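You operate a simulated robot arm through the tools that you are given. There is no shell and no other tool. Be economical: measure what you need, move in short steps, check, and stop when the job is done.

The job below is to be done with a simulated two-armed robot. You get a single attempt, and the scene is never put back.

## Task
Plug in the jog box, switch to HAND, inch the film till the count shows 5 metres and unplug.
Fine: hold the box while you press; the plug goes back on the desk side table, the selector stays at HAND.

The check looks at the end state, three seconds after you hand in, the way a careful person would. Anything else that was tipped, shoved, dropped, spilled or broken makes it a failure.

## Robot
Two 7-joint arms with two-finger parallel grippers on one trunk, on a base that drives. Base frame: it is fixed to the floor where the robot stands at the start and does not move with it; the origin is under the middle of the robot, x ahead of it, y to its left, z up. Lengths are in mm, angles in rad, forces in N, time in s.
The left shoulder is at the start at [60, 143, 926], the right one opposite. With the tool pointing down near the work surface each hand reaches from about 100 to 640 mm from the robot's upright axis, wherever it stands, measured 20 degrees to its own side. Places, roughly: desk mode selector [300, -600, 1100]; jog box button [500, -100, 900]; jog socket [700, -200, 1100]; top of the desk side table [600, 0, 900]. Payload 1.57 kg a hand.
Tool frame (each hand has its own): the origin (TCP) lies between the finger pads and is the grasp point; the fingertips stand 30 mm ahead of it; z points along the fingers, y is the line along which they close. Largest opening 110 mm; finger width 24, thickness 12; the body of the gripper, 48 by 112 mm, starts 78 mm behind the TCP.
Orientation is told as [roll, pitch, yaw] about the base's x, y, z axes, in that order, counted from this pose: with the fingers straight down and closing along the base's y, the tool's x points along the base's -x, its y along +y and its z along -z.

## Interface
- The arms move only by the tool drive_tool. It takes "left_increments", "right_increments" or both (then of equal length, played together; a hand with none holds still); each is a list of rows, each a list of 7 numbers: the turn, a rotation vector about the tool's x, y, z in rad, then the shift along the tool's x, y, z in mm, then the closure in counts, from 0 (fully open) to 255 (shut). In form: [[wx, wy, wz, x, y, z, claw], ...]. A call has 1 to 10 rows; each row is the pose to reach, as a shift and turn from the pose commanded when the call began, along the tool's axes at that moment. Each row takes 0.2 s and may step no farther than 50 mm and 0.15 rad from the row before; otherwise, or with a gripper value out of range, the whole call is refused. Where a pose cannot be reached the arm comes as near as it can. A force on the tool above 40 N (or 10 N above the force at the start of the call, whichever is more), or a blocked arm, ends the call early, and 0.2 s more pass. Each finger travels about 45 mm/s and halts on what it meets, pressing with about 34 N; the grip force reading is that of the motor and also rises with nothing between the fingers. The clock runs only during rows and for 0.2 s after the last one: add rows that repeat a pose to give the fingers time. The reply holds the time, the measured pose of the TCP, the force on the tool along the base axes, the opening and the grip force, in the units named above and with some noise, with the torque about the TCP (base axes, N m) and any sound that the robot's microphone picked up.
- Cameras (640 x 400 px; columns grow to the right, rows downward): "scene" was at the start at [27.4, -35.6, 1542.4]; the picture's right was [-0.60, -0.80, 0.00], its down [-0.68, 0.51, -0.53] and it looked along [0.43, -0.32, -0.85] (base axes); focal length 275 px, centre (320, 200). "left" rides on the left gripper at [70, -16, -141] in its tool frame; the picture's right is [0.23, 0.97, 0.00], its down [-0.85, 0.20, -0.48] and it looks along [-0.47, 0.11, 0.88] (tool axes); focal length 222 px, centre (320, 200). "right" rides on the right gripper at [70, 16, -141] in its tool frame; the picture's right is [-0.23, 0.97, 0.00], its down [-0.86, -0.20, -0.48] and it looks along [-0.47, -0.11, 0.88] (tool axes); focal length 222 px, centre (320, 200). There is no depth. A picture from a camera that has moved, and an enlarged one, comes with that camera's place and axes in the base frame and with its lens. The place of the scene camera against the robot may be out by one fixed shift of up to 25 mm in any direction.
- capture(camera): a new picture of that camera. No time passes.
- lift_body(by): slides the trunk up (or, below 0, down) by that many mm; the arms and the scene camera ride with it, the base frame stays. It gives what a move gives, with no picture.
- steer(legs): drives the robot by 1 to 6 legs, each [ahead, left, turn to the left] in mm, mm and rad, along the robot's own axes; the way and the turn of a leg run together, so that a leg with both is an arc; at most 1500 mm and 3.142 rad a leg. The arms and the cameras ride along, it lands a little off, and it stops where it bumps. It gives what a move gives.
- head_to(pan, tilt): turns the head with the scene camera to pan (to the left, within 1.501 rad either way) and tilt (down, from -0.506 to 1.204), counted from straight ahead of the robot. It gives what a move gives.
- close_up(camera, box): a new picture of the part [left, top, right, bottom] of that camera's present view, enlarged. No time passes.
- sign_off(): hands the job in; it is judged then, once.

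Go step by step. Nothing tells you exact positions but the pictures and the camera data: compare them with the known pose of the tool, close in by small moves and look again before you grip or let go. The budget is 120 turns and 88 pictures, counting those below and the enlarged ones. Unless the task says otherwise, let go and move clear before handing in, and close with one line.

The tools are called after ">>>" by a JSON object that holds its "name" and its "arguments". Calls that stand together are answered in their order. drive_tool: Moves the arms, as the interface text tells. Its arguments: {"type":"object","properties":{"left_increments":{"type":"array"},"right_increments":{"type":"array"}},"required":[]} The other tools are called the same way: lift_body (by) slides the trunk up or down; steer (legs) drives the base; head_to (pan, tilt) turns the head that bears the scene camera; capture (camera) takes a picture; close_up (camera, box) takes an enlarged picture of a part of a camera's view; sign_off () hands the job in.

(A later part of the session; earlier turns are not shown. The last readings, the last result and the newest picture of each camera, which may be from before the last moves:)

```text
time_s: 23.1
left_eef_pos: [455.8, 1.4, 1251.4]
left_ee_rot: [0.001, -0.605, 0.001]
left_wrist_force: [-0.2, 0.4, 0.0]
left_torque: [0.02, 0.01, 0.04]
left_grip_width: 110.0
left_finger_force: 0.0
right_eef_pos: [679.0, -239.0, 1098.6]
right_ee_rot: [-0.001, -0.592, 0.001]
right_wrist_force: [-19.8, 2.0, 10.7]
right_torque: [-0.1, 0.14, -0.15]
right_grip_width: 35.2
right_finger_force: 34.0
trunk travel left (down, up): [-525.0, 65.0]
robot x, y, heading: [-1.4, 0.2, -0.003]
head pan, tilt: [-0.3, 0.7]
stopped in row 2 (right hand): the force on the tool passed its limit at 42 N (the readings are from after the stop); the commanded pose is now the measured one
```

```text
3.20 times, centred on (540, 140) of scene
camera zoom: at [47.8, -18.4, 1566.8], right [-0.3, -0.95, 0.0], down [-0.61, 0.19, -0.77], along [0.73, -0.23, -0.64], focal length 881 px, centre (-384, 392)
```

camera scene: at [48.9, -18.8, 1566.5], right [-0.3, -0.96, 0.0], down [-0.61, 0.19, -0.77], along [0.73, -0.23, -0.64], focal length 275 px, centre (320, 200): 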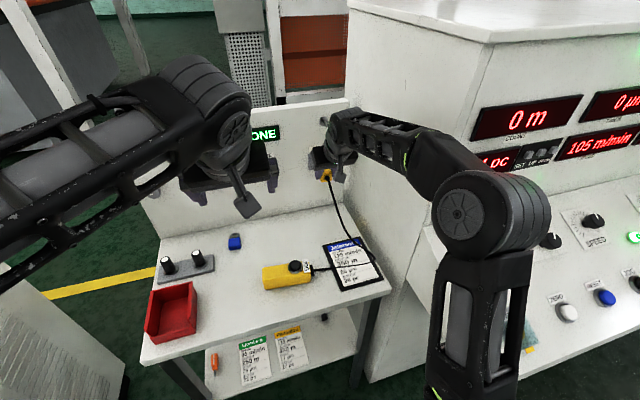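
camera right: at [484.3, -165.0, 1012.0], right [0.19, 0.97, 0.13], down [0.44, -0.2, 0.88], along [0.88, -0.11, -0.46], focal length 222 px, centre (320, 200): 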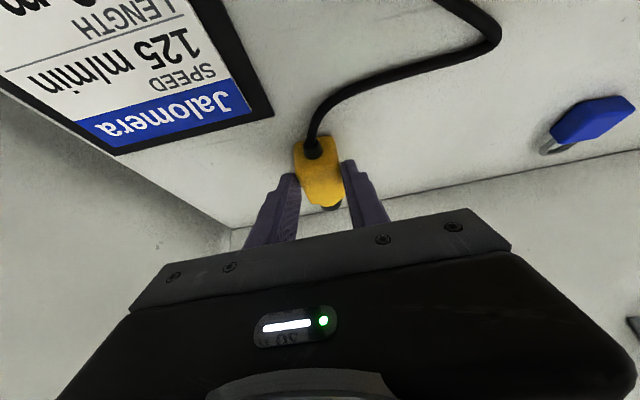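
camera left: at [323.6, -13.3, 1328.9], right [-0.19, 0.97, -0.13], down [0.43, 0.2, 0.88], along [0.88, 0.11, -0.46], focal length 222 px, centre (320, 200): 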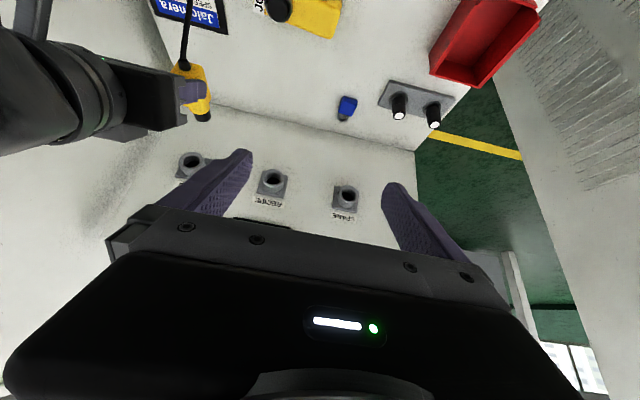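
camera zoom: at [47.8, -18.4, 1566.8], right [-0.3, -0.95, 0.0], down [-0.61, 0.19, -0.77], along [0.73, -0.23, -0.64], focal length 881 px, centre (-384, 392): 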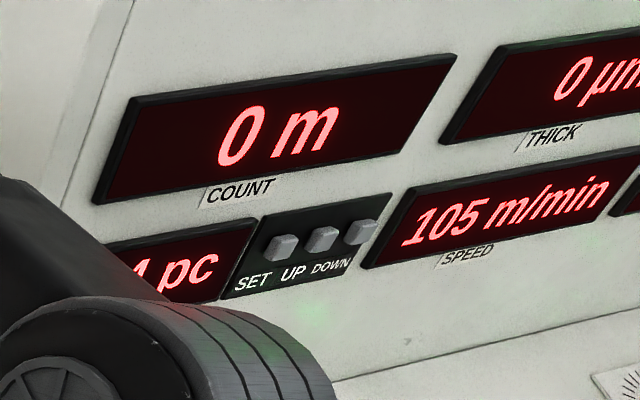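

The round nose is inside the ring and bottomed, so it looks seated. I'll release it, back straight off and check that it stays.

>>> {"name": "drive_tool", "arguments": {"right_increments": [[0, 0, 0, 0, 0, 0, 180], [0, 0, 0, 0, 0, 0, 110], [0, 0, 0, 0, 0, 0, 110], [0, 0, 0, 0, 0, -30, 110], [0, 0, 0, 0, 0, -70, 110], [0, 0, 0, 0, 0, -110, 110], [0, 0, 0, 30, 0, -140, 110], [0, 0, 0, 30, 0, -140, 110]]}}

>>> {"name": "capture", "arguments": {"camera": "right"}}

>>> {"name": "close_up", "arguments": {"camera": "left", "box": [130, 60, 290, 220]}}

```text
time_s: 24.9
left_eef_pos: [462.1, 2.4, 1250.5]
left_ee_rot: [-0.001, -0.6, 0.0]
left_wrist_force: [-0.6, -0.2, 0.2]
left_torque: [-0.04, -0.01, 0.01]
left_grip_width: 110.1
left_finger_force: 0.0
right_eef_pos: [582.8, -240.4, 1194.5]
right_ee_rot: [-0.002, -0.59, 0.001]
right_wrist_force: [0.5, -0.1, 0.5]
right_torque: [0.0, 0.0, -0.01]
right_grip_width: 62.7
right_finger_force: 0.1
trunk travel left (down, up): [-525.0, 65.0]
robot x, y, heading: [-3.7, 0.8, -0.001]
head pan, tilt: [-0.3, 0.7]
```

```text
48 pictures are left
camera right: at [444.9, -225.4, 1272.5], right [0.19, 0.97, 0.13], down [0.44, -0.2, 0.87], along [0.88, -0.11, -0.47], focal length 222 px, centre (320, 200)
```

right: 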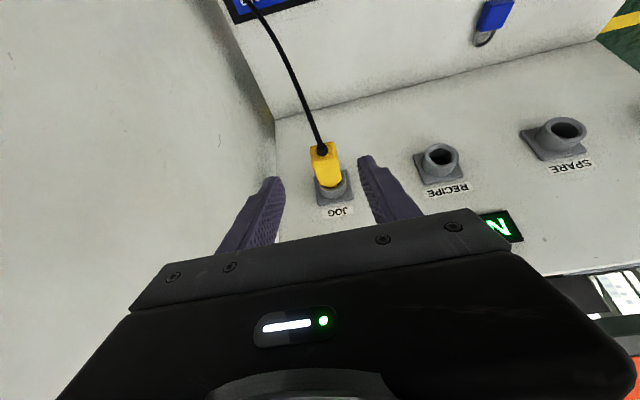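

```text
2.50 times, centred on (210, 140) of left
camera zoom: at [323.9, -13.3, 1328.3], right [-0.19, 0.97, -0.13], down [0.44, 0.2, 0.88], along [0.88, 0.11, -0.46], focal length 555 px, centre (595, 350)
```

zoom: 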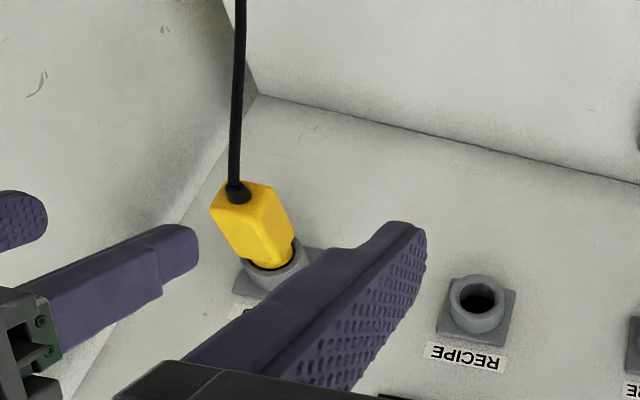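

The plug stays put in the socket. Next I'll take the right hand back and over to the desk selector, keeping it high to clear the levers.

>>> {"name": "drive_tool", "arguments": {"right_increments": [[0, 0.08, 0, 30, -8, -28, 110], [0, 0.16, 0, 60, -17, -56, 110], [0, 0.25, 0, 90, -25, -84, 110], [0, 0.33, 0, 120, -34, -112, 110], [0, 0.42, 0, 150, -43, -140, 110], [0, 0.5, 0, 180, -51, -168, 110], [0, 0.59, 0, 209, -60, -196, 110], [0, 0.59, 0, 209, -60, -196, 110]]}}

>>> {"name": "drive_tool", "arguments": {"right_increments": [[0, 0, 0, 0, -40, 0, 110], [0, 0, 0, 0, -80, 0, 110], [0, 0, 0, 0, -120, 0, 110], [0, 0, 0, 0, -160, 0, 110], [0, 0, 0, 0, -200, 0, 110], [0, 0, 0, 0, -240, 0, 110], [0, 0, 0, 0, -240, 0, 110]]}}

>>> {"name": "capture", "arguments": {"camera": "right"}}

```text
time_s: 26.6
left_eef_pos: [459.6, 0.6, 1249.9]
left_ee_rot: [0.0, -0.601, -0.002]
left_wrist_force: [-0.2, 0.1, -0.3]
left_torque: [-0.02, -0.01, -0.01]
left_grip_width: 110.1
left_finger_force: 0.0
right_eef_pos: [376.6, -281.8, 1152.5]
right_ee_rot: [0.001, -0.09, -0.002]
right_wrist_force: [0.2, 0.0, -0.6]
right_torque: [0.01, 0.01, -0.03]
right_grip_width: 62.5
right_finger_force: 0.0
right hand out of reach, approached as far as the arm can: row 4, 5, 6, 7, 8
trunk travel left (down, up): [-525.0, 65.0]
robot x, y, heading: [-3.1, -2.3, 0.002]
head pan, tilt: [-0.3, 0.7]
```

```text
time_s: 27.1
left_eef_pos: [460.7, 2.8, 1250.5]
left_ee_rot: [0.0, -0.599, 0.0]
left_wrist_force: [0.6, -0.7, -1.0]
left_torque: [0.04, 0.0, 0.0]
left_grip_width: 110.0
left_finger_force: 0.0
right_eef_pos: [376.7, -312.5, 1153.2]
right_ee_rot: [0.009, -0.084, 0.013]
right_wrist_force: [-5.1, 8.8, 1.0]
right_torque: [-1.1, -0.68, -0.27]
right_grip_width: 62.7
right_finger_force: 0.1
trunk travel left (down, up): [-525.0, 65.0]
robot x, y, heading: [2.0, -2.2, -0.003]
head pan, tilt: [-0.3, 0.7]
stopped in row 2 (right hand): the force on the tool passed its limit at 64 N (the readings are from after the stop); the commanded pose is now the measured one
```

```text
46 pictures are left
camera right: at [294.5, -300.3, 1288.4], right [0.21, 0.98, 0.03], down [0.81, -0.19, 0.55], along [0.54, -0.09, -0.84], focal length 222 px, centre (320, 200)
```

right: 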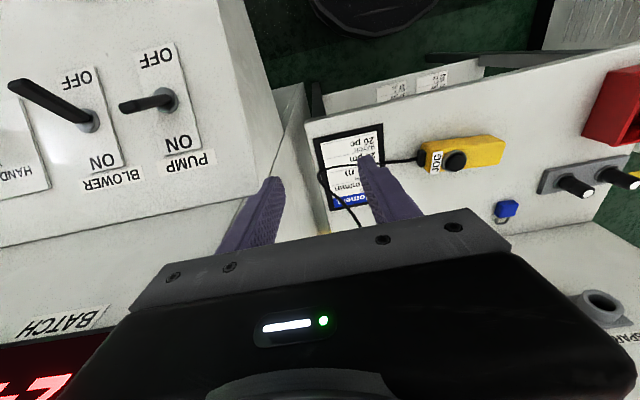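

I bumped the side of the display cabinet because the last pose stopped short of where I meant it to be. I'll back off left and toward the robot, then raise the trunk before going over the desk.

>>> {"name": "drive_tool", "arguments": {"right_increments": [[0, 0, 0, 0, 20, 0, 110], [0, 0, 0, 30, 40, 0, 110], [0, 0, 0, 70, 40, 0, 110], [0, 0, 0, 110, 40, 0, 110], [0, 0, 0, 130, 40, 0, 110], [0, 0, 0, 130, 40, 0, 110]]}}

>>> {"name": "lift_body", "arguments": {"by": 60}}

>>> {"name": "head_to", "arguments": {"pan": -1.1, "tilt": 0.8}}

>>> {"name": "capture", "arguments": {"camera": "scene"}}

>>> {"name": "capture", "arguments": {"camera": "right"}}

```text
time_s: 28.5
left_eef_pos: [461.2, 1.6, 1249.7]
left_ee_rot: [0.001, -0.601, -0.001]
left_wrist_force: [-1.0, 0.5, 0.6]
left_torque: [0.02, 0.02, 0.02]
left_grip_width: 110.0
left_finger_force: 0.1
right_eef_pos: [275.0, -264.4, 1123.0]
right_ee_rot: [0.009, -0.084, 0.008]
right_wrist_force: [-0.4, -0.1, -0.3]
right_torque: [0.02, 0.03, 0.0]
right_grip_width: 62.7
right_finger_force: 0.0
right hand out of reach, approached as far as the arm can: row 2, 3, 4, 5, 6
trunk travel left (down, up): [-525.0, 65.0]
robot x, y, heading: [-1.0, 0.9, -0.003]
head pan, tilt: [-0.3, 0.7]
```

```text
time_s: 29.5
left_eef_pos: [460.2, 1.8, 1309.8]
left_ee_rot: [0.0, -0.6, 0.0]
left_wrist_force: [0.1, 0.2, -0.2]
left_torque: [-0.04, 0.0, 0.03]
left_grip_width: 110.0
left_finger_force: 0.0
right_eef_pos: [274.6, -264.8, 1182.9]
right_ee_rot: [0.01, -0.084, 0.01]
right_wrist_force: [0.3, -0.3, -0.2]
right_torque: [0.0, -0.02, 0.0]
right_grip_width: 62.7
right_finger_force: 0.0
trunk travel left (down, up): [-585.0, 5.0]
robot x, y, heading: [1.9, 1.7, 0.003]
head pan, tilt: [-0.3, 0.7]
```

```text
time_s: 30.6
left_eef_pos: [461.1, 1.2, 1309.2]
left_ee_rot: [-0.002, -0.6, -0.001]
left_wrist_force: [-0.6, -0.1, -0.3]
left_torque: [0.01, -0.01, 0.03]
left_grip_width: 110.2
left_finger_force: 0.1
right_eef_pos: [274.7, -263.8, 1182.7]
right_ee_rot: [0.009, -0.083, 0.011]
right_wrist_force: [-0.2, 0.2, 0.7]
right_torque: [0.03, 0.04, 0.01]
right_grip_width: 62.7
right_finger_force: 0.1
trunk travel left (down, up): [-585.0, 5.0]
robot x, y, heading: [0.3, -0.2, -0.0]
head pan, tilt: [-1.1, 0.799]
```

```text
45 pictures are left
camera scene: at [8.7, -65.7, 1618.1], right [-0.89, -0.45, 0.0], down [-0.33, 0.64, -0.7], along [0.32, -0.62, -0.72], focal length 275 px, centre (320, 200)
```

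scene: 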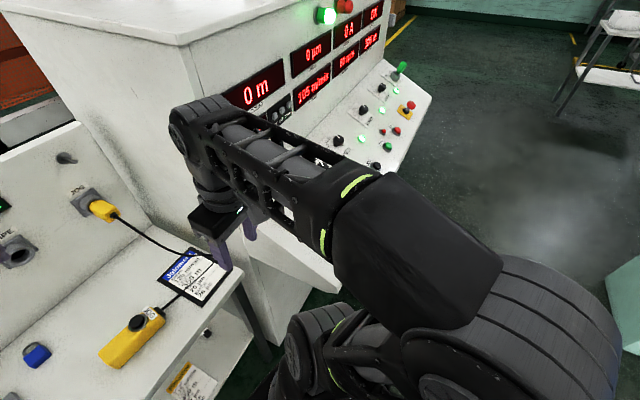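

```text
44 pictures are left
camera right: at [192.4, -251.8, 1318.1], right [0.22, 0.98, 0.03], down [0.81, -0.2, 0.55], along [0.54, -0.1, -0.84], focal length 222 px, centre (320, 200)
```

right: 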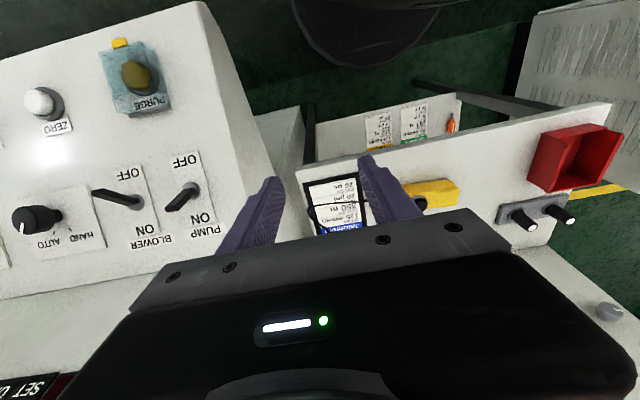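

The right camera now shows the selector. I'll zoom in on its pointer.

>>> {"name": "close_up", "arguments": {"camera": "right", "box": [0, 140, 220, 290]}}

```text
2.67 times, centred on (110, 215) of right
camera zoom: at [192.4, -251.8, 1318.1], right [0.22, 0.98, 0.03], down [0.81, -0.2, 0.55], along [0.54, -0.1, -0.84], focal length 592 px, centre (880, 160)
```

zoom: 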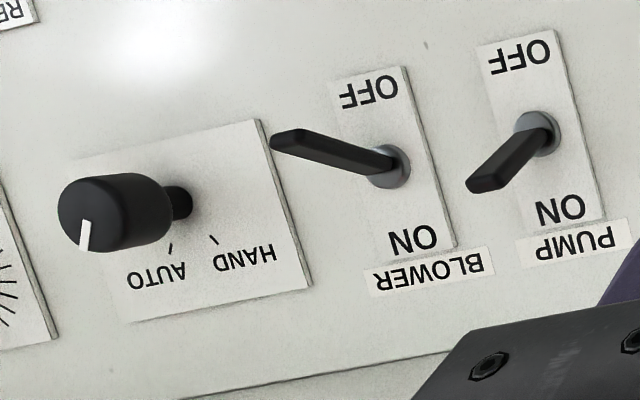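

The knob points at AUTO, and HAND is about 45° counter-clockwise as seen from its face. The desk slopes about 30°. I'll move nearer with the tool tilted to match, staying above the levers, and triangulate.

>>> {"name": "drive_tool", "arguments": {"right_increments": [[0, -0.1, 0, 4, 0, -15, 110], [0, -0.2, 0, 10, -40, -31, 110], [0, -0.3, 0, 17, -80, -31, 110], [0, -0.4, 0, 17, -120, -31, 110], [0, -0.46, 0, 17, -150, -31, 110], [0, -0.46, 0, 17, -150, -31, 110]]}}

>>> {"name": "capture", "arguments": {"camera": "right"}}

```text
time_s: 32.0
left_eef_pos: [461.1, 0.8, 1309.6]
left_ee_rot: [-0.001, -0.6, -0.001]
left_wrist_force: [0.0, 0.7, -0.2]
left_torque: [0.04, 0.02, -0.04]
left_grip_width: 109.9
left_finger_force: 0.1
right_eef_pos: [257.4, -416.3, 1211.5]
right_ee_rot: [0.008, -0.545, 0.006]
right_wrist_force: [0.1, 0.1, -0.5]
right_torque: [-0.01, 0.03, -0.03]
right_grip_width: 62.6
right_finger_force: 0.0
trunk travel left (down, up): [-585.0, 5.0]
robot x, y, heading: [-1.6, -1.0, 0.005]
head pan, tilt: [-1.1, 0.799]
```

```text
42 pictures are left
camera right: at [123.7, -402.6, 1295.6], right [0.18, 0.97, 0.13], down [0.49, -0.2, 0.85], along [0.85, -0.1, -0.51], focal length 222 px, centre (320, 200)
```

right: 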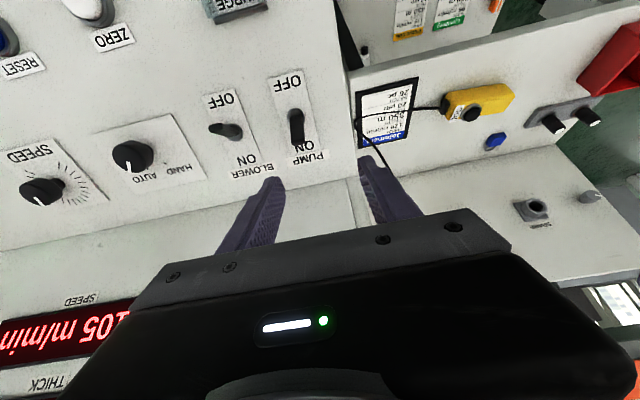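

The two views agree on the knob top at [279,-635,1092] and its base near [294,-635,1067]. I'll hover over it along its axis.

>>> {"name": "drive_tool", "arguments": {"right_increments": [[0, 0, 0, 0, -45, 0, 100], [0, 0, 0, 0, -90, 0, 81], [0, 0, 0, 0, -135, 0, 81], [0, 0, 0, 0, -180, 0, 81], [0, 0, 0, 10, -219, 12, 81], [0, 0, 0, 42, -219, 52, 81], [0, 0, 0, 42, -219, 52, 81]]}}

>>> {"name": "capture", "arguments": {"camera": "right"}}

```text
refused: row 6 steps farther than a row can; nothing moved
```

```text
41 pictures are left
camera right: at [123.7, -402.6, 1295.6], right [0.18, 0.97, 0.13], down [0.49, -0.2, 0.85], along [0.85, -0.1, -0.51], focal length 222 px, centre (320, 200)
```

right: 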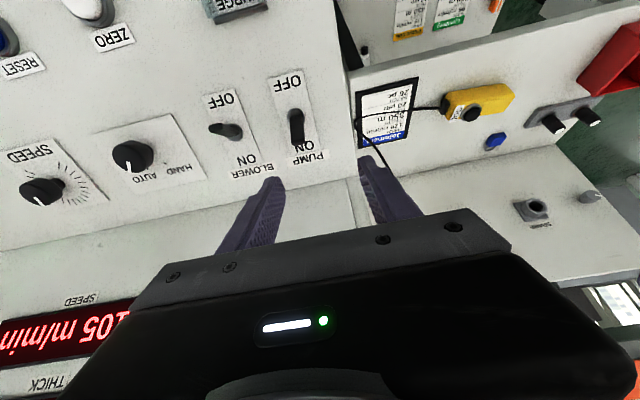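

One row's step was too long and the call was refused, so nothing moved. I'll split that row.

>>> {"name": "drive_tool", "arguments": {"right_increments": [[0, 0, 0, 0, -45, 0, 100], [0, 0, 0, 0, -90, 0, 81], [0, 0, 0, 0, -135, 0, 81], [0, 0, 0, 0, -180, 0, 81], [0, 0, 0, 10, -219, 12, 81], [0, 0, 0, 26, -219, 32, 81], [0, 0, 0, 42, -219, 52, 81], [0, 0, 0, 42, -219, 52, 81]]}}

>>> {"name": "capture", "arguments": {"camera": "right"}}

```text
time_s: 33.8
left_eef_pos: [460.7, 2.2, 1310.5]
left_ee_rot: [0.0, -0.601, -0.001]
left_wrist_force: [-0.1, -0.2, 0.3]
left_torque: [-0.05, -0.01, -0.03]
left_grip_width: 110.1
left_finger_force: 0.0
right_eef_pos: [250.6, -633.6, 1143.0]
right_ee_rot: [0.01, -0.543, 0.007]
right_wrist_force: [0.2, 0.6, 0.6]
right_torque: [-0.01, -0.03, 0.02]
right_grip_width: 75.1
right_finger_force: 0.0
trunk travel left (down, up): [-585.0, 5.0]
robot x, y, heading: [-2.5, -2.5, 0.002]
head pan, tilt: [-1.1, 0.799]
```

```text
40 pictures are left
camera right: at [116.6, -621.0, 1228.6], right [0.18, 0.97, 0.13], down [0.49, -0.2, 0.85], along [0.85, -0.1, -0.51], focal length 222 px, centre (320, 200)
```

right: 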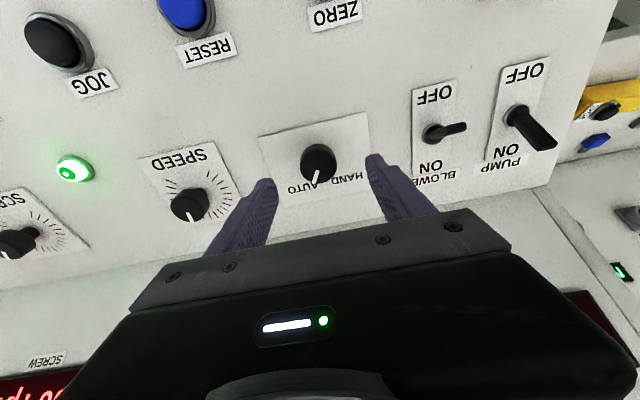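

The knob is nearly straight ahead of the fingers. I'll zoom to check centring and tilt.

>>> {"name": "close_up", "arguments": {"camera": "right", "box": [250, 100, 390, 200]}}

```text
4.00 times, centred on (320, 150) of right
camera zoom: at [116.6, -621.0, 1228.6], right [0.18, 0.97, 0.13], down [0.49, -0.2, 0.85], along [0.85, -0.1, -0.51], focal length 888 px, centre (320, 400)
```

zoom: 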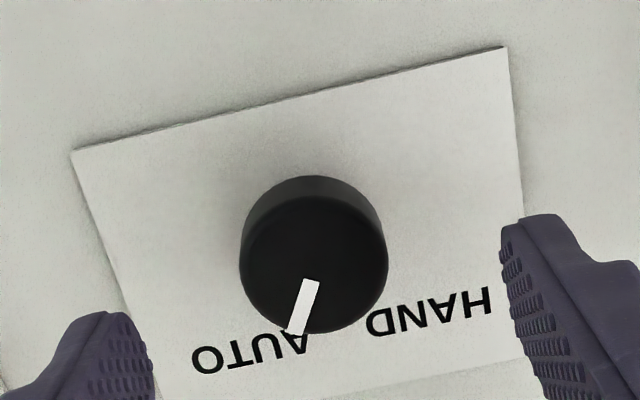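

The knob is centred within about 2 mm, and HAND is roughly 60° counter-clockwise. I'll advance along the axis and close on the knob.

>>> {"name": "drive_tool", "arguments": {"right_increments": [[0, 0, 0, 0, -2, 20, 81], [0, 0, 0, 0, -2, 40, 81], [0, 0, 0, 0, -2, 51, 81], [0, 0, 0, 0, -2, 51, 140], [0, 0, 0, 0, -2, 51, 200], [0, 0, 0, 0, -2, 51, 255], [0, 0, 0, 0, -2, 51, 255]]}}

>>> {"name": "close_up", "arguments": {"camera": "right", "box": [220, 100, 420, 240]}}

```text
time_s: 35.4
left_eef_pos: [460.8, 2.2, 1310.5]
left_ee_rot: [0.001, -0.601, -0.001]
left_wrist_force: [-0.1, -0.4, 0.1]
left_torque: [-0.01, -0.01, 0.02]
left_grip_width: 109.8
left_finger_force: 0.1
right_eef_pos: [277.0, -634.7, 1100.1]
right_ee_rot: [0.011, -0.543, 0.005]
right_wrist_force: [1.2, 3.8, -2.8]
right_torque: [-0.3, -0.13, -0.16]
right_grip_width: 35.6
right_finger_force: 26.2
trunk travel left (down, up): [-585.0, 5.0]
robot x, y, heading: [0.2, -0.2, 0.0]
head pan, tilt: [-1.1, 0.799]
```

```text
2.86 times, centred on (320, 170) of right
camera zoom: at [142.6, -622.5, 1184.8], right [0.18, 0.97, 0.13], down [0.49, -0.2, 0.85], along [0.85, -0.09, -0.51], focal length 635 px, centre (320, 286)
```

zoom: 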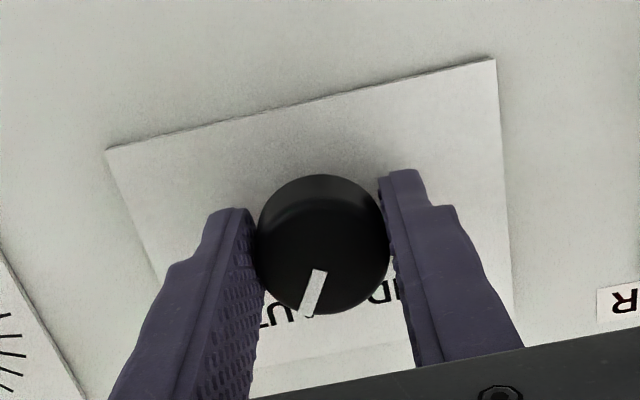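

The knob is gripped (35 mm). I'll turn it counter-clockwise in steps of about 0.13 rad.

>>> {"name": "drive_tool", "arguments": {"right_increments": [[0, 0, -0.13, 0, 0, 0, 255], [0, 0, -0.26, 0, 0, 0, 255], [0, 0, -0.39, 0, 0, 0, 255], [0, 0, -0.52, 0, 0, 0, 255], [0, 0, -0.65, 0, 0, 0, 255], [0, 0, -0.78, 0, 0, 0, 255], [0, 0, -0.91, 0, 0, 0, 255], [0, 0, -1.04, 0, 0, 0, 255], [0, 0, -1.04, 0, 0, 0, 255]]}}

>>> {"name": "close_up", "arguments": {"camera": "right", "box": [220, 100, 420, 240]}}

```text
time_s: 37.4
left_eef_pos: [461.7, 0.4, 1309.5]
left_ee_rot: [0.001, -0.598, -0.002]
left_wrist_force: [-0.2, -0.2, 0.5]
left_torque: [0.01, -0.01, 0.01]
left_grip_width: 109.9
left_finger_force: 0.0
right_eef_pos: [276.6, -635.9, 1099.1]
right_ee_rot: [-0.478, -0.27, 1.115]
right_wrist_force: [8.9, -15.6, 10.1]
right_torque: [0.83, 0.15, -0.5]
right_grip_width: 36.0
right_finger_force: 42.8
trunk travel left (down, up): [-585.0, 5.0]
robot x, y, heading: [1.1, 0.2, 0.004]
head pan, tilt: [-1.1, 0.799]
```

```text
2.86 times, centred on (320, 170) of right
camera zoom: at [161.6, -691.9, 1194.4], right [-0.63, 0.68, -0.37], down [0.26, 0.63, 0.73], along [0.73, 0.36, -0.58], focal length 635 px, centre (320, 286)
```

zoom: 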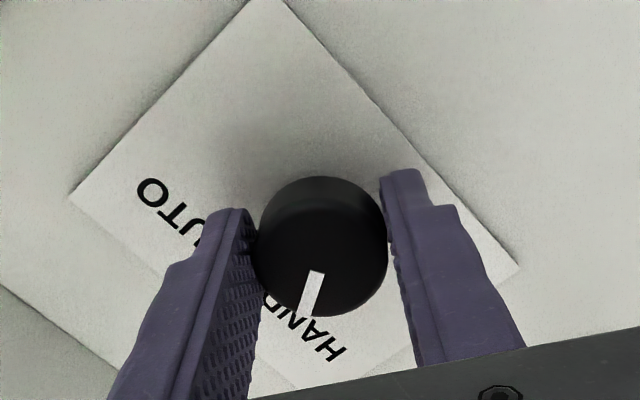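

The pointer is now at HAND with a little torque at the end, likely the stop. I'll release, back off and check.

>>> {"name": "drive_tool", "arguments": {"right_increments": [[0, 0, 0, 0, 0, 0, 180], [0, 0, 0, 0, 0, 0, 100], [0, 0, 0, 0, 0, 0, 81], [0, 0, 0, 0, 0, -30, 81], [0, 0, 0, 0, 0, -60, 81], [0, 0, 0, 0, 0, -60, 81]]}}

>>> {"name": "close_up", "arguments": {"camera": "right", "box": [220, 80, 420, 220]}}

```text
time_s: 38.8
left_eef_pos: [461.7, 0.9, 1308.8]
left_ee_rot: [-0.001, -0.601, -0.002]
left_wrist_force: [-0.3, -0.5, 0.1]
left_torque: [0.03, 0.0, -0.02]
left_grip_width: 109.9
left_finger_force: 0.0
right_eef_pos: [244.8, -635.6, 1150.5]
right_ee_rot: [-0.477, -0.272, 1.114]
right_wrist_force: [0.1, 0.1, -0.6]
right_torque: [0.01, 0.02, -0.01]
right_grip_width: 74.5
right_finger_force: 0.0
trunk travel left (down, up): [-585.0, 5.0]
robot x, y, heading: [-1.4, -4.1, -0.006]
head pan, tilt: [-1.1, 0.799]
```

```text
2.86 times, centred on (320, 150) of right
camera zoom: at [129.8, -690.8, 1246.2], right [-0.63, 0.69, -0.37], down [0.26, 0.63, 0.73], along [0.73, 0.36, -0.58], focal length 635 px, centre (320, 343)
```

zoom: 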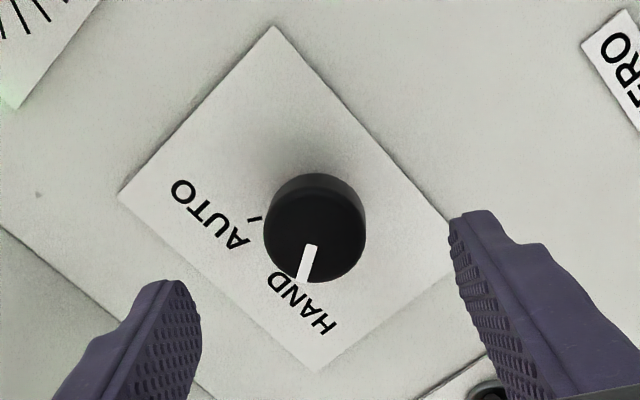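

The selector reads HAND. I'll back off, undo the wrist turn and return the right hand along the same high path.

>>> {"name": "drive_tool", "arguments": {"right_increments": [[0, 0, 0.13, 0, 0, -10, 110], [0, 0, 0.26, 0, 0, -20, 110], [0, 0, 0.39, 0, 0, -30, 110], [0, 0, 0.52, 0, 0, -40, 110], [0, 0, 0.65, 0, 0, -50, 110], [0, 0, 0.78, 0, 0, -60, 110], [0, 0, 0.91, 0, 0, -65, 110], [0, 0, 1.04, 0, 0, -70, 110], [0, 0, 1.04, 0, 0, -70, 110]]}}

>>> {"name": "drive_tool", "arguments": {"right_increments": [[0, 0, 0, 0, 45, 0, 110], [0, 0, 0, 0, 90, 0, 110], [0, 0, 0, 0, 135, 0, 110], [0, 0, 0, 0, 180, 0, 110], [0, 0, 0, 0, 225, 0, 110], [0, 0.1, 0, 0, 270, 0, 110], [0, 0.2, 0, 0, 315, 0, 110], [0, 0.3, 0, 0, 360, 0, 110], [0, 0.3, 0, 0, 360, 0, 110]]}}

```text
time_s: 40.8
left_eef_pos: [460.3, 1.9, 1308.9]
left_ee_rot: [0.001, -0.599, -0.003]
left_wrist_force: [0.5, -0.2, -0.4]
left_torque: [-0.01, 0.05, -0.01]
left_grip_width: 109.7
left_finger_force: 0.0
right_eef_pos: [209.8, -636.7, 1210.4]
right_ee_rot: [0.011, -0.543, 0.004]
right_wrist_force: [1.2, -0.2, 0.5]
right_torque: [0.02, -0.02, -0.01]
right_grip_width: 62.4
right_finger_force: 0.1
trunk travel left (down, up): [-585.0, 5.0]
robot x, y, heading: [0.5, -2.3, -0.002]
head pan, tilt: [-1.1, 0.799]
```

```text
time_s: 42.8
left_eef_pos: [459.6, 2.0, 1309.9]
left_ee_rot: [-0.001, -0.599, 0.001]
left_wrist_force: [0.3, 0.3, -1.1]
left_torque: [-0.03, -0.02, -0.02]
left_grip_width: 110.1
left_finger_force: 0.0
right_eef_pos: [252.1, -255.9, 1209.6]
right_ee_rot: [0.008, -0.244, 0.007]
right_wrist_force: [1.0, 0.0, 1.1]
right_torque: [-0.01, 0.01, -0.02]
right_grip_width: 62.9
right_finger_force: 0.1
right hand out of reach, approached as far as the arm can: row 7, 8, 9
trunk travel left (down, up): [-585.0, 5.0]
robot x, y, heading: [1.1, 1.3, 0.002]
head pan, tilt: [-1.1, 0.799]
```

I'll lower the trunk again and bring the left hand upright over the jog box.

>>> {"name": "lift_body", "arguments": {"by": -60}}

>>> {"name": "drive_tool", "arguments": {"left_increments": [[0, 0.12, 0, 10, 5, 29, 0], [0, 0.24, 0, 21, 10, 58, 0], [0, 0.36, 0, 31, 15, 88, 0], [0, 0.48, 0, 42, 20, 117, 0], [0, 0.6, 0, 52, 20, 146, 0], [0, 0.6, 0, 52, 20, 146, 0]]}}

>>> {"name": "drive_tool", "arguments": {"left_increments": [[0, 0, 0.14, 0, 0, 0, 60], [0, 0, 0.28, 0, 0, 0, 60], [0, 0, 0.42, 0, 0, 0, 60], [0, 0, 0.56, 0, 0, 0, 60], [0, 0, 0.7, 0, 0, 0, 60], [0, 0, 0.84, 0, 0, 0, 60], [0, 0, 0.98, 0, 0, 0, 60], [0, 0, 1.12, 0, 0, 0, 60], [0, 0, 1.26, 0, 0, 0, 60], [0, 0, 1.4, 0, 0, 0, 60]]}}

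>>> {"name": "drive_tool", "arguments": {"left_increments": [[0, 0, 0.1, 0, 0, 0, 60], [0, 0, 0.17, 0, 0, 0, 60], [0, 0, 0.17, 0, 0, 0, 60]]}}

>>> {"name": "capture", "arguments": {"camera": "left"}}

```text
time_s: 43.8
left_eef_pos: [460.8, 1.9, 1250.3]
left_ee_rot: [-0.001, -0.6, -0.001]
left_wrist_force: [-0.4, 0.1, 0.1]
left_torque: [0.01, -0.01, 0.0]
left_grip_width: 110.2
left_finger_force: 0.1
right_eef_pos: [252.9, -257.3, 1148.4]
right_ee_rot: [0.009, -0.245, 0.008]
right_wrist_force: [-0.2, -0.9, -0.2]
right_torque: [0.01, 0.01, -0.01]
right_grip_width: 62.2
right_finger_force: 0.0
trunk travel left (down, up): [-525.0, 65.0]
robot x, y, heading: [0.4, -0.6, 0.001]
head pan, tilt: [-1.1, 0.799]
```

```text
time_s: 45.2
left_eef_pos: [496.5, 21.6, 1109.6]
left_ee_rot: [0.0, -0.04, -0.003]
left_wrist_force: [0.2, 0.0, -0.9]
left_torque: [0.03, -0.01, -0.01]
left_grip_width: 109.8
left_finger_force: 0.0
left hand out of reach, approached as far as the arm can: row 5, 6
right_eef_pos: [252.9, -257.5, 1149.5]
right_ee_rot: [0.011, -0.244, 0.008]
right_wrist_force: [-0.5, 0.3, -0.3]
right_torque: [-0.02, -0.01, 0.0]
right_grip_width: 62.4
right_finger_force: 0.1
trunk travel left (down, up): [-525.0, 65.0]
robot x, y, heading: [-1.9, 1.2, 0.003]
head pan, tilt: [-1.1, 0.799]
```

```text
time_s: 47.4
left_eef_pos: [461.0, 54.2, 1125.8]
left_ee_rot: [0.03, -0.015, -1.262]
left_wrist_force: [0.7, -0.4, 0.0]
left_torque: [0.07, 0.0, 0.04]
left_grip_width: 84.1
left_finger_force: 0.0
left hand out of reach, approached as far as the arm can: row 1, 2, 3, 4, 5, 6, 7, 8, 9, 10
right_eef_pos: [255.1, -258.8, 1148.1]
right_ee_rot: [0.011, -0.242, 0.01]
right_wrist_force: [-0.6, 0.1, 0.5]
right_torque: [0.0, 0.0, -0.02]
right_grip_width: 62.4
right_finger_force: 0.0
trunk travel left (down, up): [-525.0, 65.0]
robot x, y, heading: [-1.0, -0.6, 0.002]
head pan, tilt: [-1.1, 0.799]
```

```text
time_s: 48.2
left_eef_pos: [460.8, 55.5, 1125.3]
left_ee_rot: [0.031, -0.009, -1.429]
left_wrist_force: [0.2, -0.7, 0.3]
left_torque: [0.0, 0.02, 0.02]
left_grip_width: 84.1
left_finger_force: 0.1
right_eef_pos: [253.2, -257.2, 1148.7]
right_ee_rot: [0.008, -0.244, 0.008]
right_wrist_force: [-1.0, -0.1, -0.1]
right_torque: [0.04, 0.02, 0.01]
right_grip_width: 62.5
right_finger_force: 0.0
trunk travel left (down, up): [-525.0, 65.0]
robot x, y, heading: [-2.6, 0.1, -0.003]
head pan, tilt: [-1.1, 0.799]
```

```text
35 pictures are left
camera left: at [429.8, 124.2, 1266.8], right [0.93, 0.36, 0.03], down [0.3, -0.82, 0.49], along [0.2, -0.45, -0.87], focal length 222 px, centre (320, 200)
```

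left: 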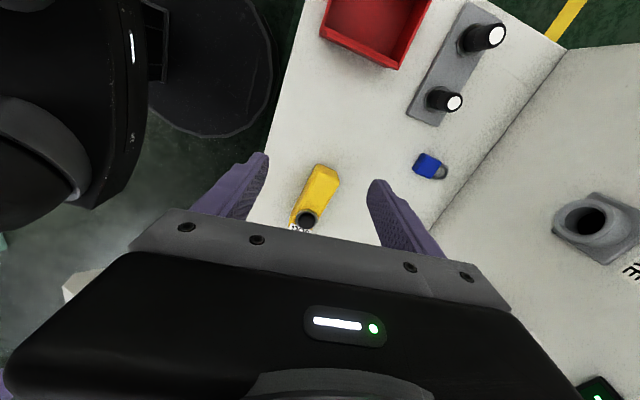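

The jog box lies along y, from its near end at about [498,0] to the button at about [499,-95]. I'll bring the left hand down over the near half, fingers closing along x.

>>> {"name": "drive_tool", "arguments": {"left_increments": [[0, 0, 0.07, -23, 7, 33, 60], [0, 0, 0.13, -46, 13, 66, 60], [0, 0, 0.13, -70, 20, 98, 60], [0, 0, 0.13, -92, 26, 130, 60], [0, 0, 0.13, -92, 26, 130, 60]]}}

>>> {"name": "capture", "arguments": {"camera": "left"}}

```text
time_s: 49.4
left_eef_pos: [502.8, -32.6, 997.2]
left_ee_rot: [0.034, -0.006, -1.559]
left_wrist_force: [0.2, 0.9, 0.3]
left_torque: [0.03, -0.01, 0.0]
left_grip_width: 84.4
left_finger_force: 0.0
right_eef_pos: [253.2, -257.2, 1148.1]
right_ee_rot: [0.01, -0.244, 0.01]
right_wrist_force: [0.0, 0.1, 0.0]
right_torque: [-0.03, 0.02, -0.01]
right_grip_width: 62.6
right_finger_force: 0.1
trunk travel left (down, up): [-525.0, 65.0]
robot x, y, heading: [0.0, -0.7, -0.002]
head pan, tilt: [-1.1, 0.799]
```

```text
34 pictures are left
camera left: at [480.7, 38.7, 1139.0], right [0.97, 0.24, 0.03], down [0.19, -0.85, 0.49], along [0.14, -0.47, -0.87], focal length 222 px, centre (320, 200)
```

left: 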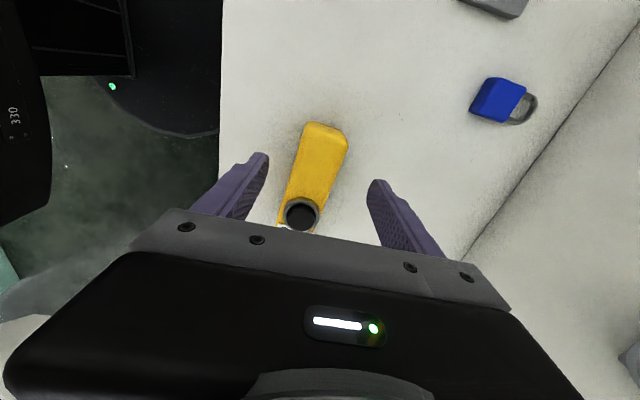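

The box centreline is at x≈501, about 42 mm wide, and centred between the fingers. I'll lower the hand and grip it gently.

>>> {"name": "drive_tool", "arguments": {"left_increments": [[0, 0, 0, 0, -1, 25, 60], [0, 0, 0, 0, -1, 50, 60], [0, 0, 0, 0, -1, 68, 60], [0, 0, 0, 0, -1, 77, 60], [0, 0, 0, 0, -1, 77, 60]]}}

>>> {"name": "drive_tool", "arguments": {"left_increments": [[0, 0, 0, 0, 0, 0, 110], [0, 0, 0, 0, 0, 0, 150], [0, 0, 0, 0, 0, 0, 200], [0, 0, 0, 0, 0, 0, 200]]}}

>>> {"name": "capture", "arguments": {"camera": "left"}}

```text
time_s: 50.6
left_eef_pos: [503.8, -33.9, 919.4]
left_ee_rot: [0.033, -0.006, -1.558]
left_wrist_force: [0.0, -0.3, -0.1]
left_torque: [0.0, 0.01, 0.0]
left_grip_width: 84.3
left_finger_force: 0.1
right_eef_pos: [253.7, -257.3, 1149.4]
right_ee_rot: [0.009, -0.244, 0.009]
right_wrist_force: [-0.7, 0.3, -0.2]
right_torque: [0.02, 0.04, -0.04]
right_grip_width: 62.4
right_finger_force: 0.0
trunk travel left (down, up): [-525.0, 65.0]
robot x, y, heading: [0.9, 1.7, 0.004]
head pan, tilt: [-1.1, 0.799]
```

```text
time_s: 51.6
left_eef_pos: [506.1, -34.3, 919.7]
left_ee_rot: [0.033, -0.007, -1.559]
left_wrist_force: [0.1, 0.0, 1.5]
left_torque: [-0.19, 0.08, -0.05]
left_grip_width: 45.8
left_finger_force: 26.6
right_eef_pos: [253.3, -256.8, 1149.3]
right_ee_rot: [0.008, -0.244, 0.009]
right_wrist_force: [-0.1, 0.5, -0.7]
right_torque: [-0.02, -0.01, -0.01]
right_grip_width: 62.5
right_finger_force: 0.2
trunk travel left (down, up): [-525.0, 65.0]
robot x, y, heading: [-1.4, 0.6, 0.001]
head pan, tilt: [-1.1, 0.799]
```

```text
33 pictures are left
camera left: at [482.8, 38.1, 1061.8], right [0.97, 0.24, 0.03], down [0.19, -0.85, 0.49], along [0.14, -0.47, -0.87], focal length 222 px, centre (320, 200)
```

left: 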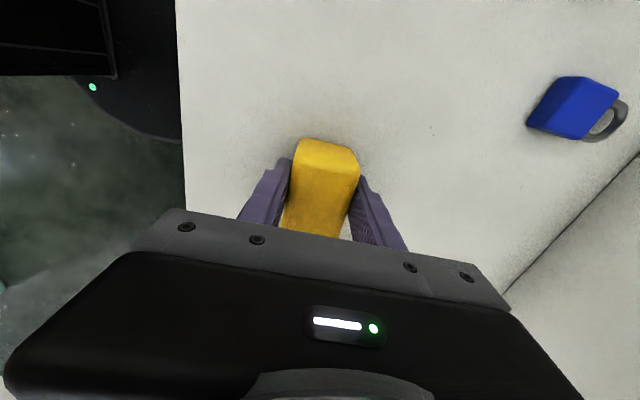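

The box is held at 45.8 mm. Now I'll bring the right hand in, closed and upright first, then leaned 0.5 rad so its body clears the left hand.

>>> {"name": "drive_tool", "arguments": {"right_increments": [[0, 0.06, 0, -31, 14, 25, 200], [0, 0.12, 0, -63, 28, 51, 255], [0, 0.18, 0, -95, 43, 76, 255], [0, 0.244, 0, -126, 57, 101, 255], [0, 0.244, 0, -126, 57, 101, 255]]}}

>>> {"name": "drive_tool", "arguments": {"right_increments": [[-0.12, 0, 0, 0, 0, 0, 255], [-0.25, 0, 0, -20, 10, 5, 255], [-0.37, 0, 0, -45, 30, 15, 255], [-0.5, 0, 0, -70, 50, 25, 255], [-0.5, 0, 0, -70, 50, 25, 255]]}}

>>> {"name": "capture", "arguments": {"camera": "right"}}

```text
time_s: 52.8
left_eef_pos: [504.7, -33.2, 919.1]
left_ee_rot: [0.033, -0.007, -1.558]
left_wrist_force: [-2.4, 0.7, 3.8]
left_torque: [-0.38, 0.25, -0.19]
left_grip_width: 45.7
left_finger_force: 34.0
right_eef_pos: [400.0, -197.8, 1080.9]
right_ee_rot: [0.009, 0.0, 0.011]
right_wrist_force: [0.1, -0.2, 0.0]
right_torque: [0.02, -0.01, 0.02]
right_grip_width: 0.1
right_finger_force: 21.0
trunk travel left (down, up): [-525.0, 65.0]
robot x, y, heading: [-2.2, 0.4, 0.001]
head pan, tilt: [-1.1, 0.799]
```

```text
time_s: 54.0
left_eef_pos: [505.0, -33.4, 920.3]
left_ee_rot: [0.034, -0.009, -1.559]
left_wrist_force: [0.2, -0.7, 3.7]
left_torque: [-0.08, 0.11, -0.06]
left_grip_width: 45.7
left_finger_force: 33.9
right_eef_pos: [468.9, -146.4, 1056.5]
right_ee_rot: [0.509, -0.001, 0.011]
right_wrist_force: [-0.3, -0.9, 2.2]
right_torque: [-0.03, 0.0, -0.05]
right_grip_width: 0.1
right_finger_force: 21.1
trunk travel left (down, up): [-525.0, 65.0]
robot x, y, heading: [-4.2, 1.5, 0.002]
head pan, tilt: [-1.1, 0.799]
```

```text
32 pictures are left
camera right: at [398.8, -203.8, 1187.5], right [0.22, 0.85, 0.48], down [0.86, -0.4, 0.32], along [0.46, 0.34, -0.82], focal length 222 px, centre (320, 200)
```

right: 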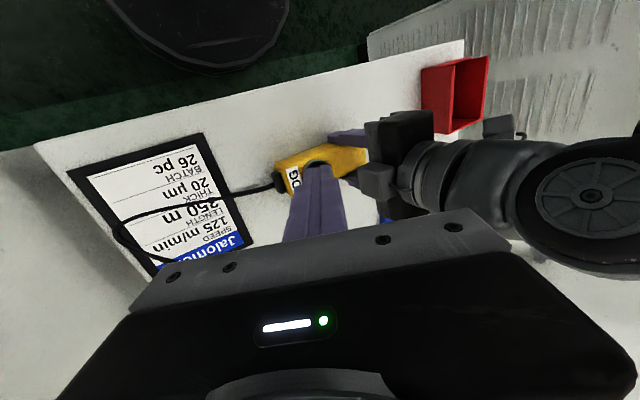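

The fingertips are approaching the button. I'll use the head camera to line up with it and keep COUNT in view.

>>> {"name": "drive_tool", "arguments": {"right_increments": [[0, 0, 0, -14, 25, 20, 255], [0, 0, 0, -28, 45, 38, 255], [0, 0, 0, -28, 45, 38, 255]]}}

>>> {"name": "head_to", "arguments": {"pan": -0.65, "tilt": 0.75}}

>>> {"name": "capture", "arguments": {"camera": "scene"}}

>>> {"name": "close_up", "arguments": {"camera": "right", "box": [240, 100, 400, 220]}}

```text
time_s: 54.7
left_eef_pos: [507.4, -25.4, 920.0]
left_ee_rot: [0.036, 0.002, -1.546]
left_wrist_force: [-1.8, 3.2, 7.7]
left_torque: [-0.48, 0.42, -0.01]
left_grip_width: 46.0
left_finger_force: 33.6
right_eef_pos: [493.9, -94.3, 1046.5]
right_ee_rot: [0.501, 0.003, 0.008]
right_wrist_force: [-2.0, -4.4, 3.8]
right_torque: [-0.03, 0.03, 0.02]
right_grip_width: 0.1
right_finger_force: 21.4
trunk travel left (down, up): [-525.0, 65.0]
robot x, y, heading: [-0.0, 2.7, -0.004]
head pan, tilt: [-1.1, 0.799]
stopped in row 3 (right hand): the force on the tool passed its limit at 46 N (the readings are from after the stop); the commanded pose is now the measured one
```

```text
time_s: 55.6
left_eef_pos: [508.8, -24.1, 919.4]
left_ee_rot: [0.038, 0.002, -1.547]
left_wrist_force: [-3.4, 6.6, 13.6]
left_torque: [-0.59, 0.31, -0.2]
left_grip_width: 45.8
left_finger_force: 33.5
right_eef_pos: [494.4, -93.7, 1046.0]
right_ee_rot: [0.502, 0.001, 0.007]
right_wrist_force: [1.4, -7.1, 1.1]
right_torque: [-0.13, -0.01, -0.01]
right_grip_width: 0.0
right_finger_force: 21.7
trunk travel left (down, up): [-525.0, 65.0]
robot x, y, heading: [5.2, 4.3, -0.0]
head pan, tilt: [-0.649, 0.75]
```

```text
31 pictures are left
camera scene: at [36.5, -44.2, 1562.2], right [-0.61, -0.8, 0.0], down [-0.54, 0.41, -0.73], along [0.58, -0.44, -0.68], focal length 275 px, centre (320, 200)
```

scene: 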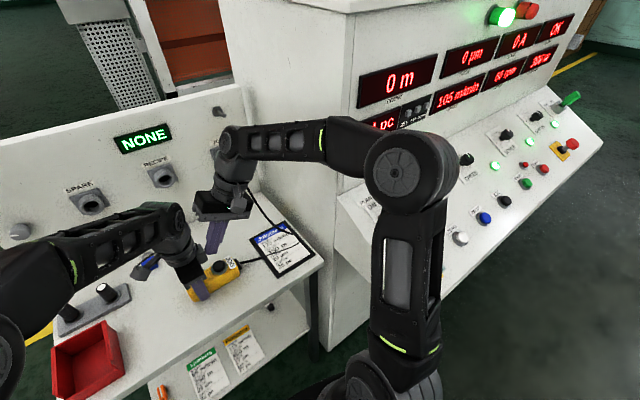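

```text
3.33 times, centred on (320, 160) of right
camera zoom: at [424.4, -149.7, 1177.9], right [0.22, 0.86, 0.47], down [0.86, -0.4, 0.32], along [0.46, 0.33, -0.82], focal length 740 px, centre (320, 333)
```

zoom: 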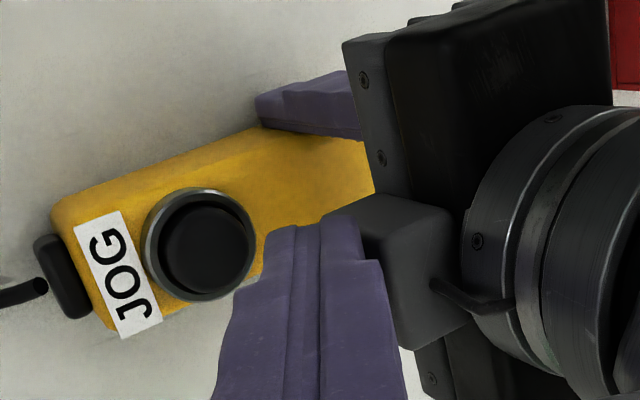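

I shifted along the leaned tool axes by mistake, and the right fingers touched a bracket on the left hand. I'll pull the right hand straight back at once.

>>> {"name": "drive_tool", "arguments": {"right_increments": [[0, 0, 0, 0, -19, -16, 255], [0, 0, 0, 0, -39, -33, 255], [0, 0, 0, 0, -39, -33, 255]]}}

>>> {"name": "close_up", "arguments": {"camera": "right", "box": [240, 80, 480, 240]}}

```text
time_s: 56.4
left_eef_pos: [508.6, -24.7, 920.8]
left_ee_rot: [0.037, 0.003, -1.545]
left_wrist_force: [-0.8, 2.4, 15.4]
left_torque: [0.43, 0.49, -0.04]
left_grip_width: 45.6
left_finger_force: 33.7
right_eef_pos: [493.3, -142.8, 1056.7]
right_ee_rot: [0.502, 0.004, 0.01]
right_wrist_force: [-0.5, 0.1, -0.2]
right_torque: [0.01, 0.02, 0.03]
right_grip_width: 0.0
right_finger_force: 21.1
trunk travel left (down, up): [-525.0, 65.0]
robot x, y, heading: [1.9, 2.2, -0.001]
head pan, tilt: [-0.649, 0.75]
```

```text
2.50 times, centred on (360, 160) of right
camera zoom: at [424.2, -199.1, 1188.1], right [0.22, 0.86, 0.47], down [0.86, -0.4, 0.32], along [0.46, 0.33, -0.82], focal length 555 px, centre (220, 300)
```

zoom: 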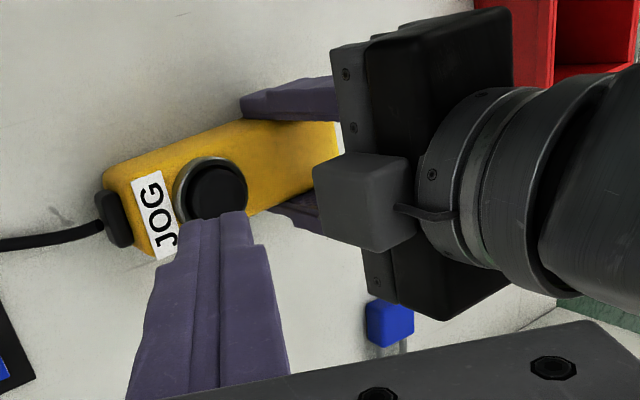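

There is a bracket on the left hand above the button, so I need a lower approach. I estimate the button top at [504,-82,934], and I'll lean the right hand to 0.8 rad and come in from the right, low.

>>> {"name": "drive_tool", "arguments": {"right_increments": [[-0.1, 0, 0, 0, 0, 0, 255], [-0.2, 0, 0, 0, 0, 0, 255], [-0.3, 0, 0, 0, 0, 0, 255], [-0.3, 0, 0, 0, 0, 0, 255]]}}

>>> {"name": "drive_tool", "arguments": {"right_increments": [[0, 0, 0, -5, -20, 28, 255], [0, 0, 0, -11, -39, 56, 255], [0, 0, 0, -11, -39, 56, 255]]}}

>>> {"name": "close_up", "arguments": {"camera": "right", "box": [240, 80, 480, 240]}}

>>> {"name": "close_up", "arguments": {"camera": "scene", "box": [150, 170, 330, 310]}}

```text
time_s: 57.4
left_eef_pos: [507.9, -25.8, 920.3]
left_ee_rot: [0.038, 0.003, -1.547]
left_wrist_force: [-0.1, 2.7, 18.6]
left_torque: [0.29, 0.41, -0.07]
left_grip_width: 45.7
left_finger_force: 34.3
right_eef_pos: [494.7, -143.0, 1056.6]
right_ee_rot: [0.803, 0.002, 0.009]
right_wrist_force: [-0.5, -0.9, 0.0]
right_torque: [0.02, 0.04, 0.01]
right_grip_width: 0.0
right_finger_force: 21.3
trunk travel left (down, up): [-525.0, 65.0]
robot x, y, heading: [0.5, 0.7, -0.003]
head pan, tilt: [-0.649, 0.75]
```

```text
time_s: 58.2
left_eef_pos: [508.2, -24.5, 920.1]
left_ee_rot: [0.037, 0.001, -1.547]
left_wrist_force: [-0.8, 1.6, 19.4]
left_torque: [0.09, 0.46, -0.02]
left_grip_width: 45.7
left_finger_force: 34.1
right_eef_pos: [505.7, -129.5, 989.8]
right_ee_rot: [0.802, 0.003, 0.011]
right_wrist_force: [0.3, 0.8, -0.2]
right_torque: [0.01, -0.01, 0.0]
right_grip_width: 0.1
right_finger_force: 21.3
trunk travel left (down, up): [-525.0, 65.0]
robot x, y, heading: [-0.6, 3.4, 0.004]
head pan, tilt: [-0.649, 0.75]
```

```text
2.50 times, centred on (360, 160) of right
camera zoom: at [436.3, -221.9, 1099.7], right [0.22, 0.68, 0.7], down [0.86, -0.47, 0.19], along [0.46, 0.56, -0.69], focal length 555 px, centre (220, 300)
```

zoom: 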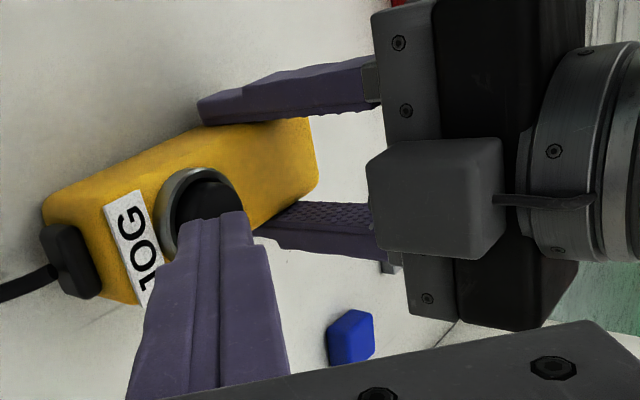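

```text
2.86 times, centred on (240, 240) of scene
camera zoom: at [36.7, -43.9, 1562.2], right [-0.61, -0.8, 0.0], down [-0.54, 0.41, -0.73], along [0.58, -0.44, -0.68], focal length 786 px, centre (549, 86)
```

zoom: 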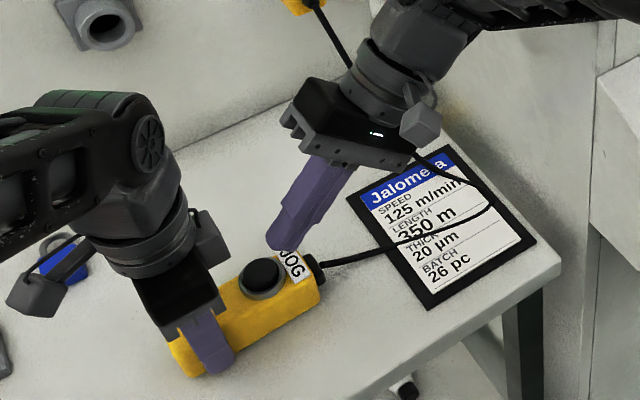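

The button is clear below the fingertips. I'll move the tip edge just above it.

>>> {"name": "drive_tool", "arguments": {"right_increments": [[0, 0, 0, 0, 6, 17, 255], [0, 0, 0, 0, 11.5, 33.4, 255], [0, 0, 0, 0, 7.9, 36.9, 255], [0, 0, 0, 0, 7.9, 36.9, 255]]}}

>>> {"name": "close_up", "arguments": {"camera": "scene", "box": [190, 210, 290, 290]}}

```text
time_s: 59.2
left_eef_pos: [507.8, -25.8, 919.8]
left_ee_rot: [0.037, 0.001, -1.546]
left_wrist_force: [1.7, 0.0, 17.1]
left_torque: [-0.06, 0.44, 0.06]
left_grip_width: 45.5
left_finger_force: 33.9
right_eef_pos: [505.9, -97.6, 970.6]
right_ee_rot: [0.801, 0.002, 0.009]
right_wrist_force: [0.2, 0.1, 3.2]
right_torque: [0.01, -0.07, -0.03]
right_grip_width: 0.0
right_finger_force: 21.5
trunk travel left (down, up): [-525.0, 65.0]
robot x, y, heading: [-2.8, -3.6, 0.001]
head pan, tilt: [-0.649, 0.75]
heard: click
```

```text
5.00 times, centred on (240, 250) of scene
camera zoom: at [36.7, -44.0, 1562.2], right [-0.61, -0.8, 0.0], down [-0.54, 0.41, -0.73], along [0.58, -0.44, -0.68], focal length 1376 px, centre (720, -50)
```

zoom: 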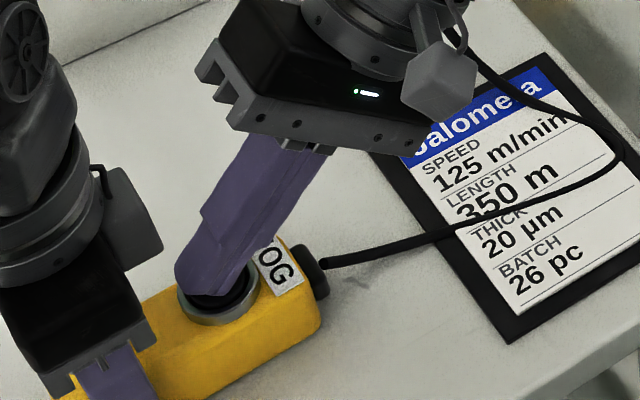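

I heard a click, so the button is pressed lightly. I'll check the count.

>>> {"name": "close_up", "arguments": {"camera": "scene", "box": [350, 40, 450, 110]}}

```text
5.71 times, centred on (400, 75) of scene
camera zoom: at [36.7, -44.0, 1562.2], right [-0.61, -0.8, 0.0], down [-0.54, 0.41, -0.73], along [0.58, -0.44, -0.68], focal length 1573 px, centre (-137, 914)
```

zoom: 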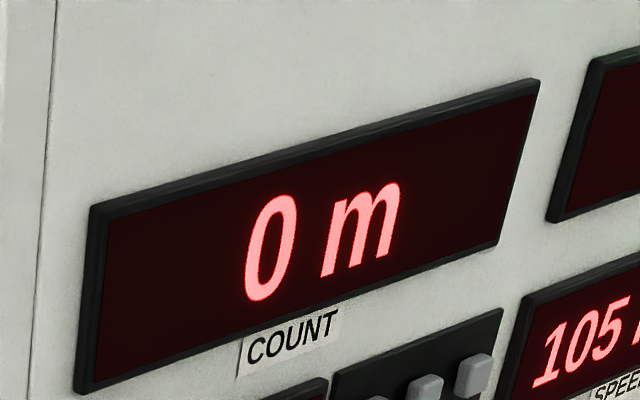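

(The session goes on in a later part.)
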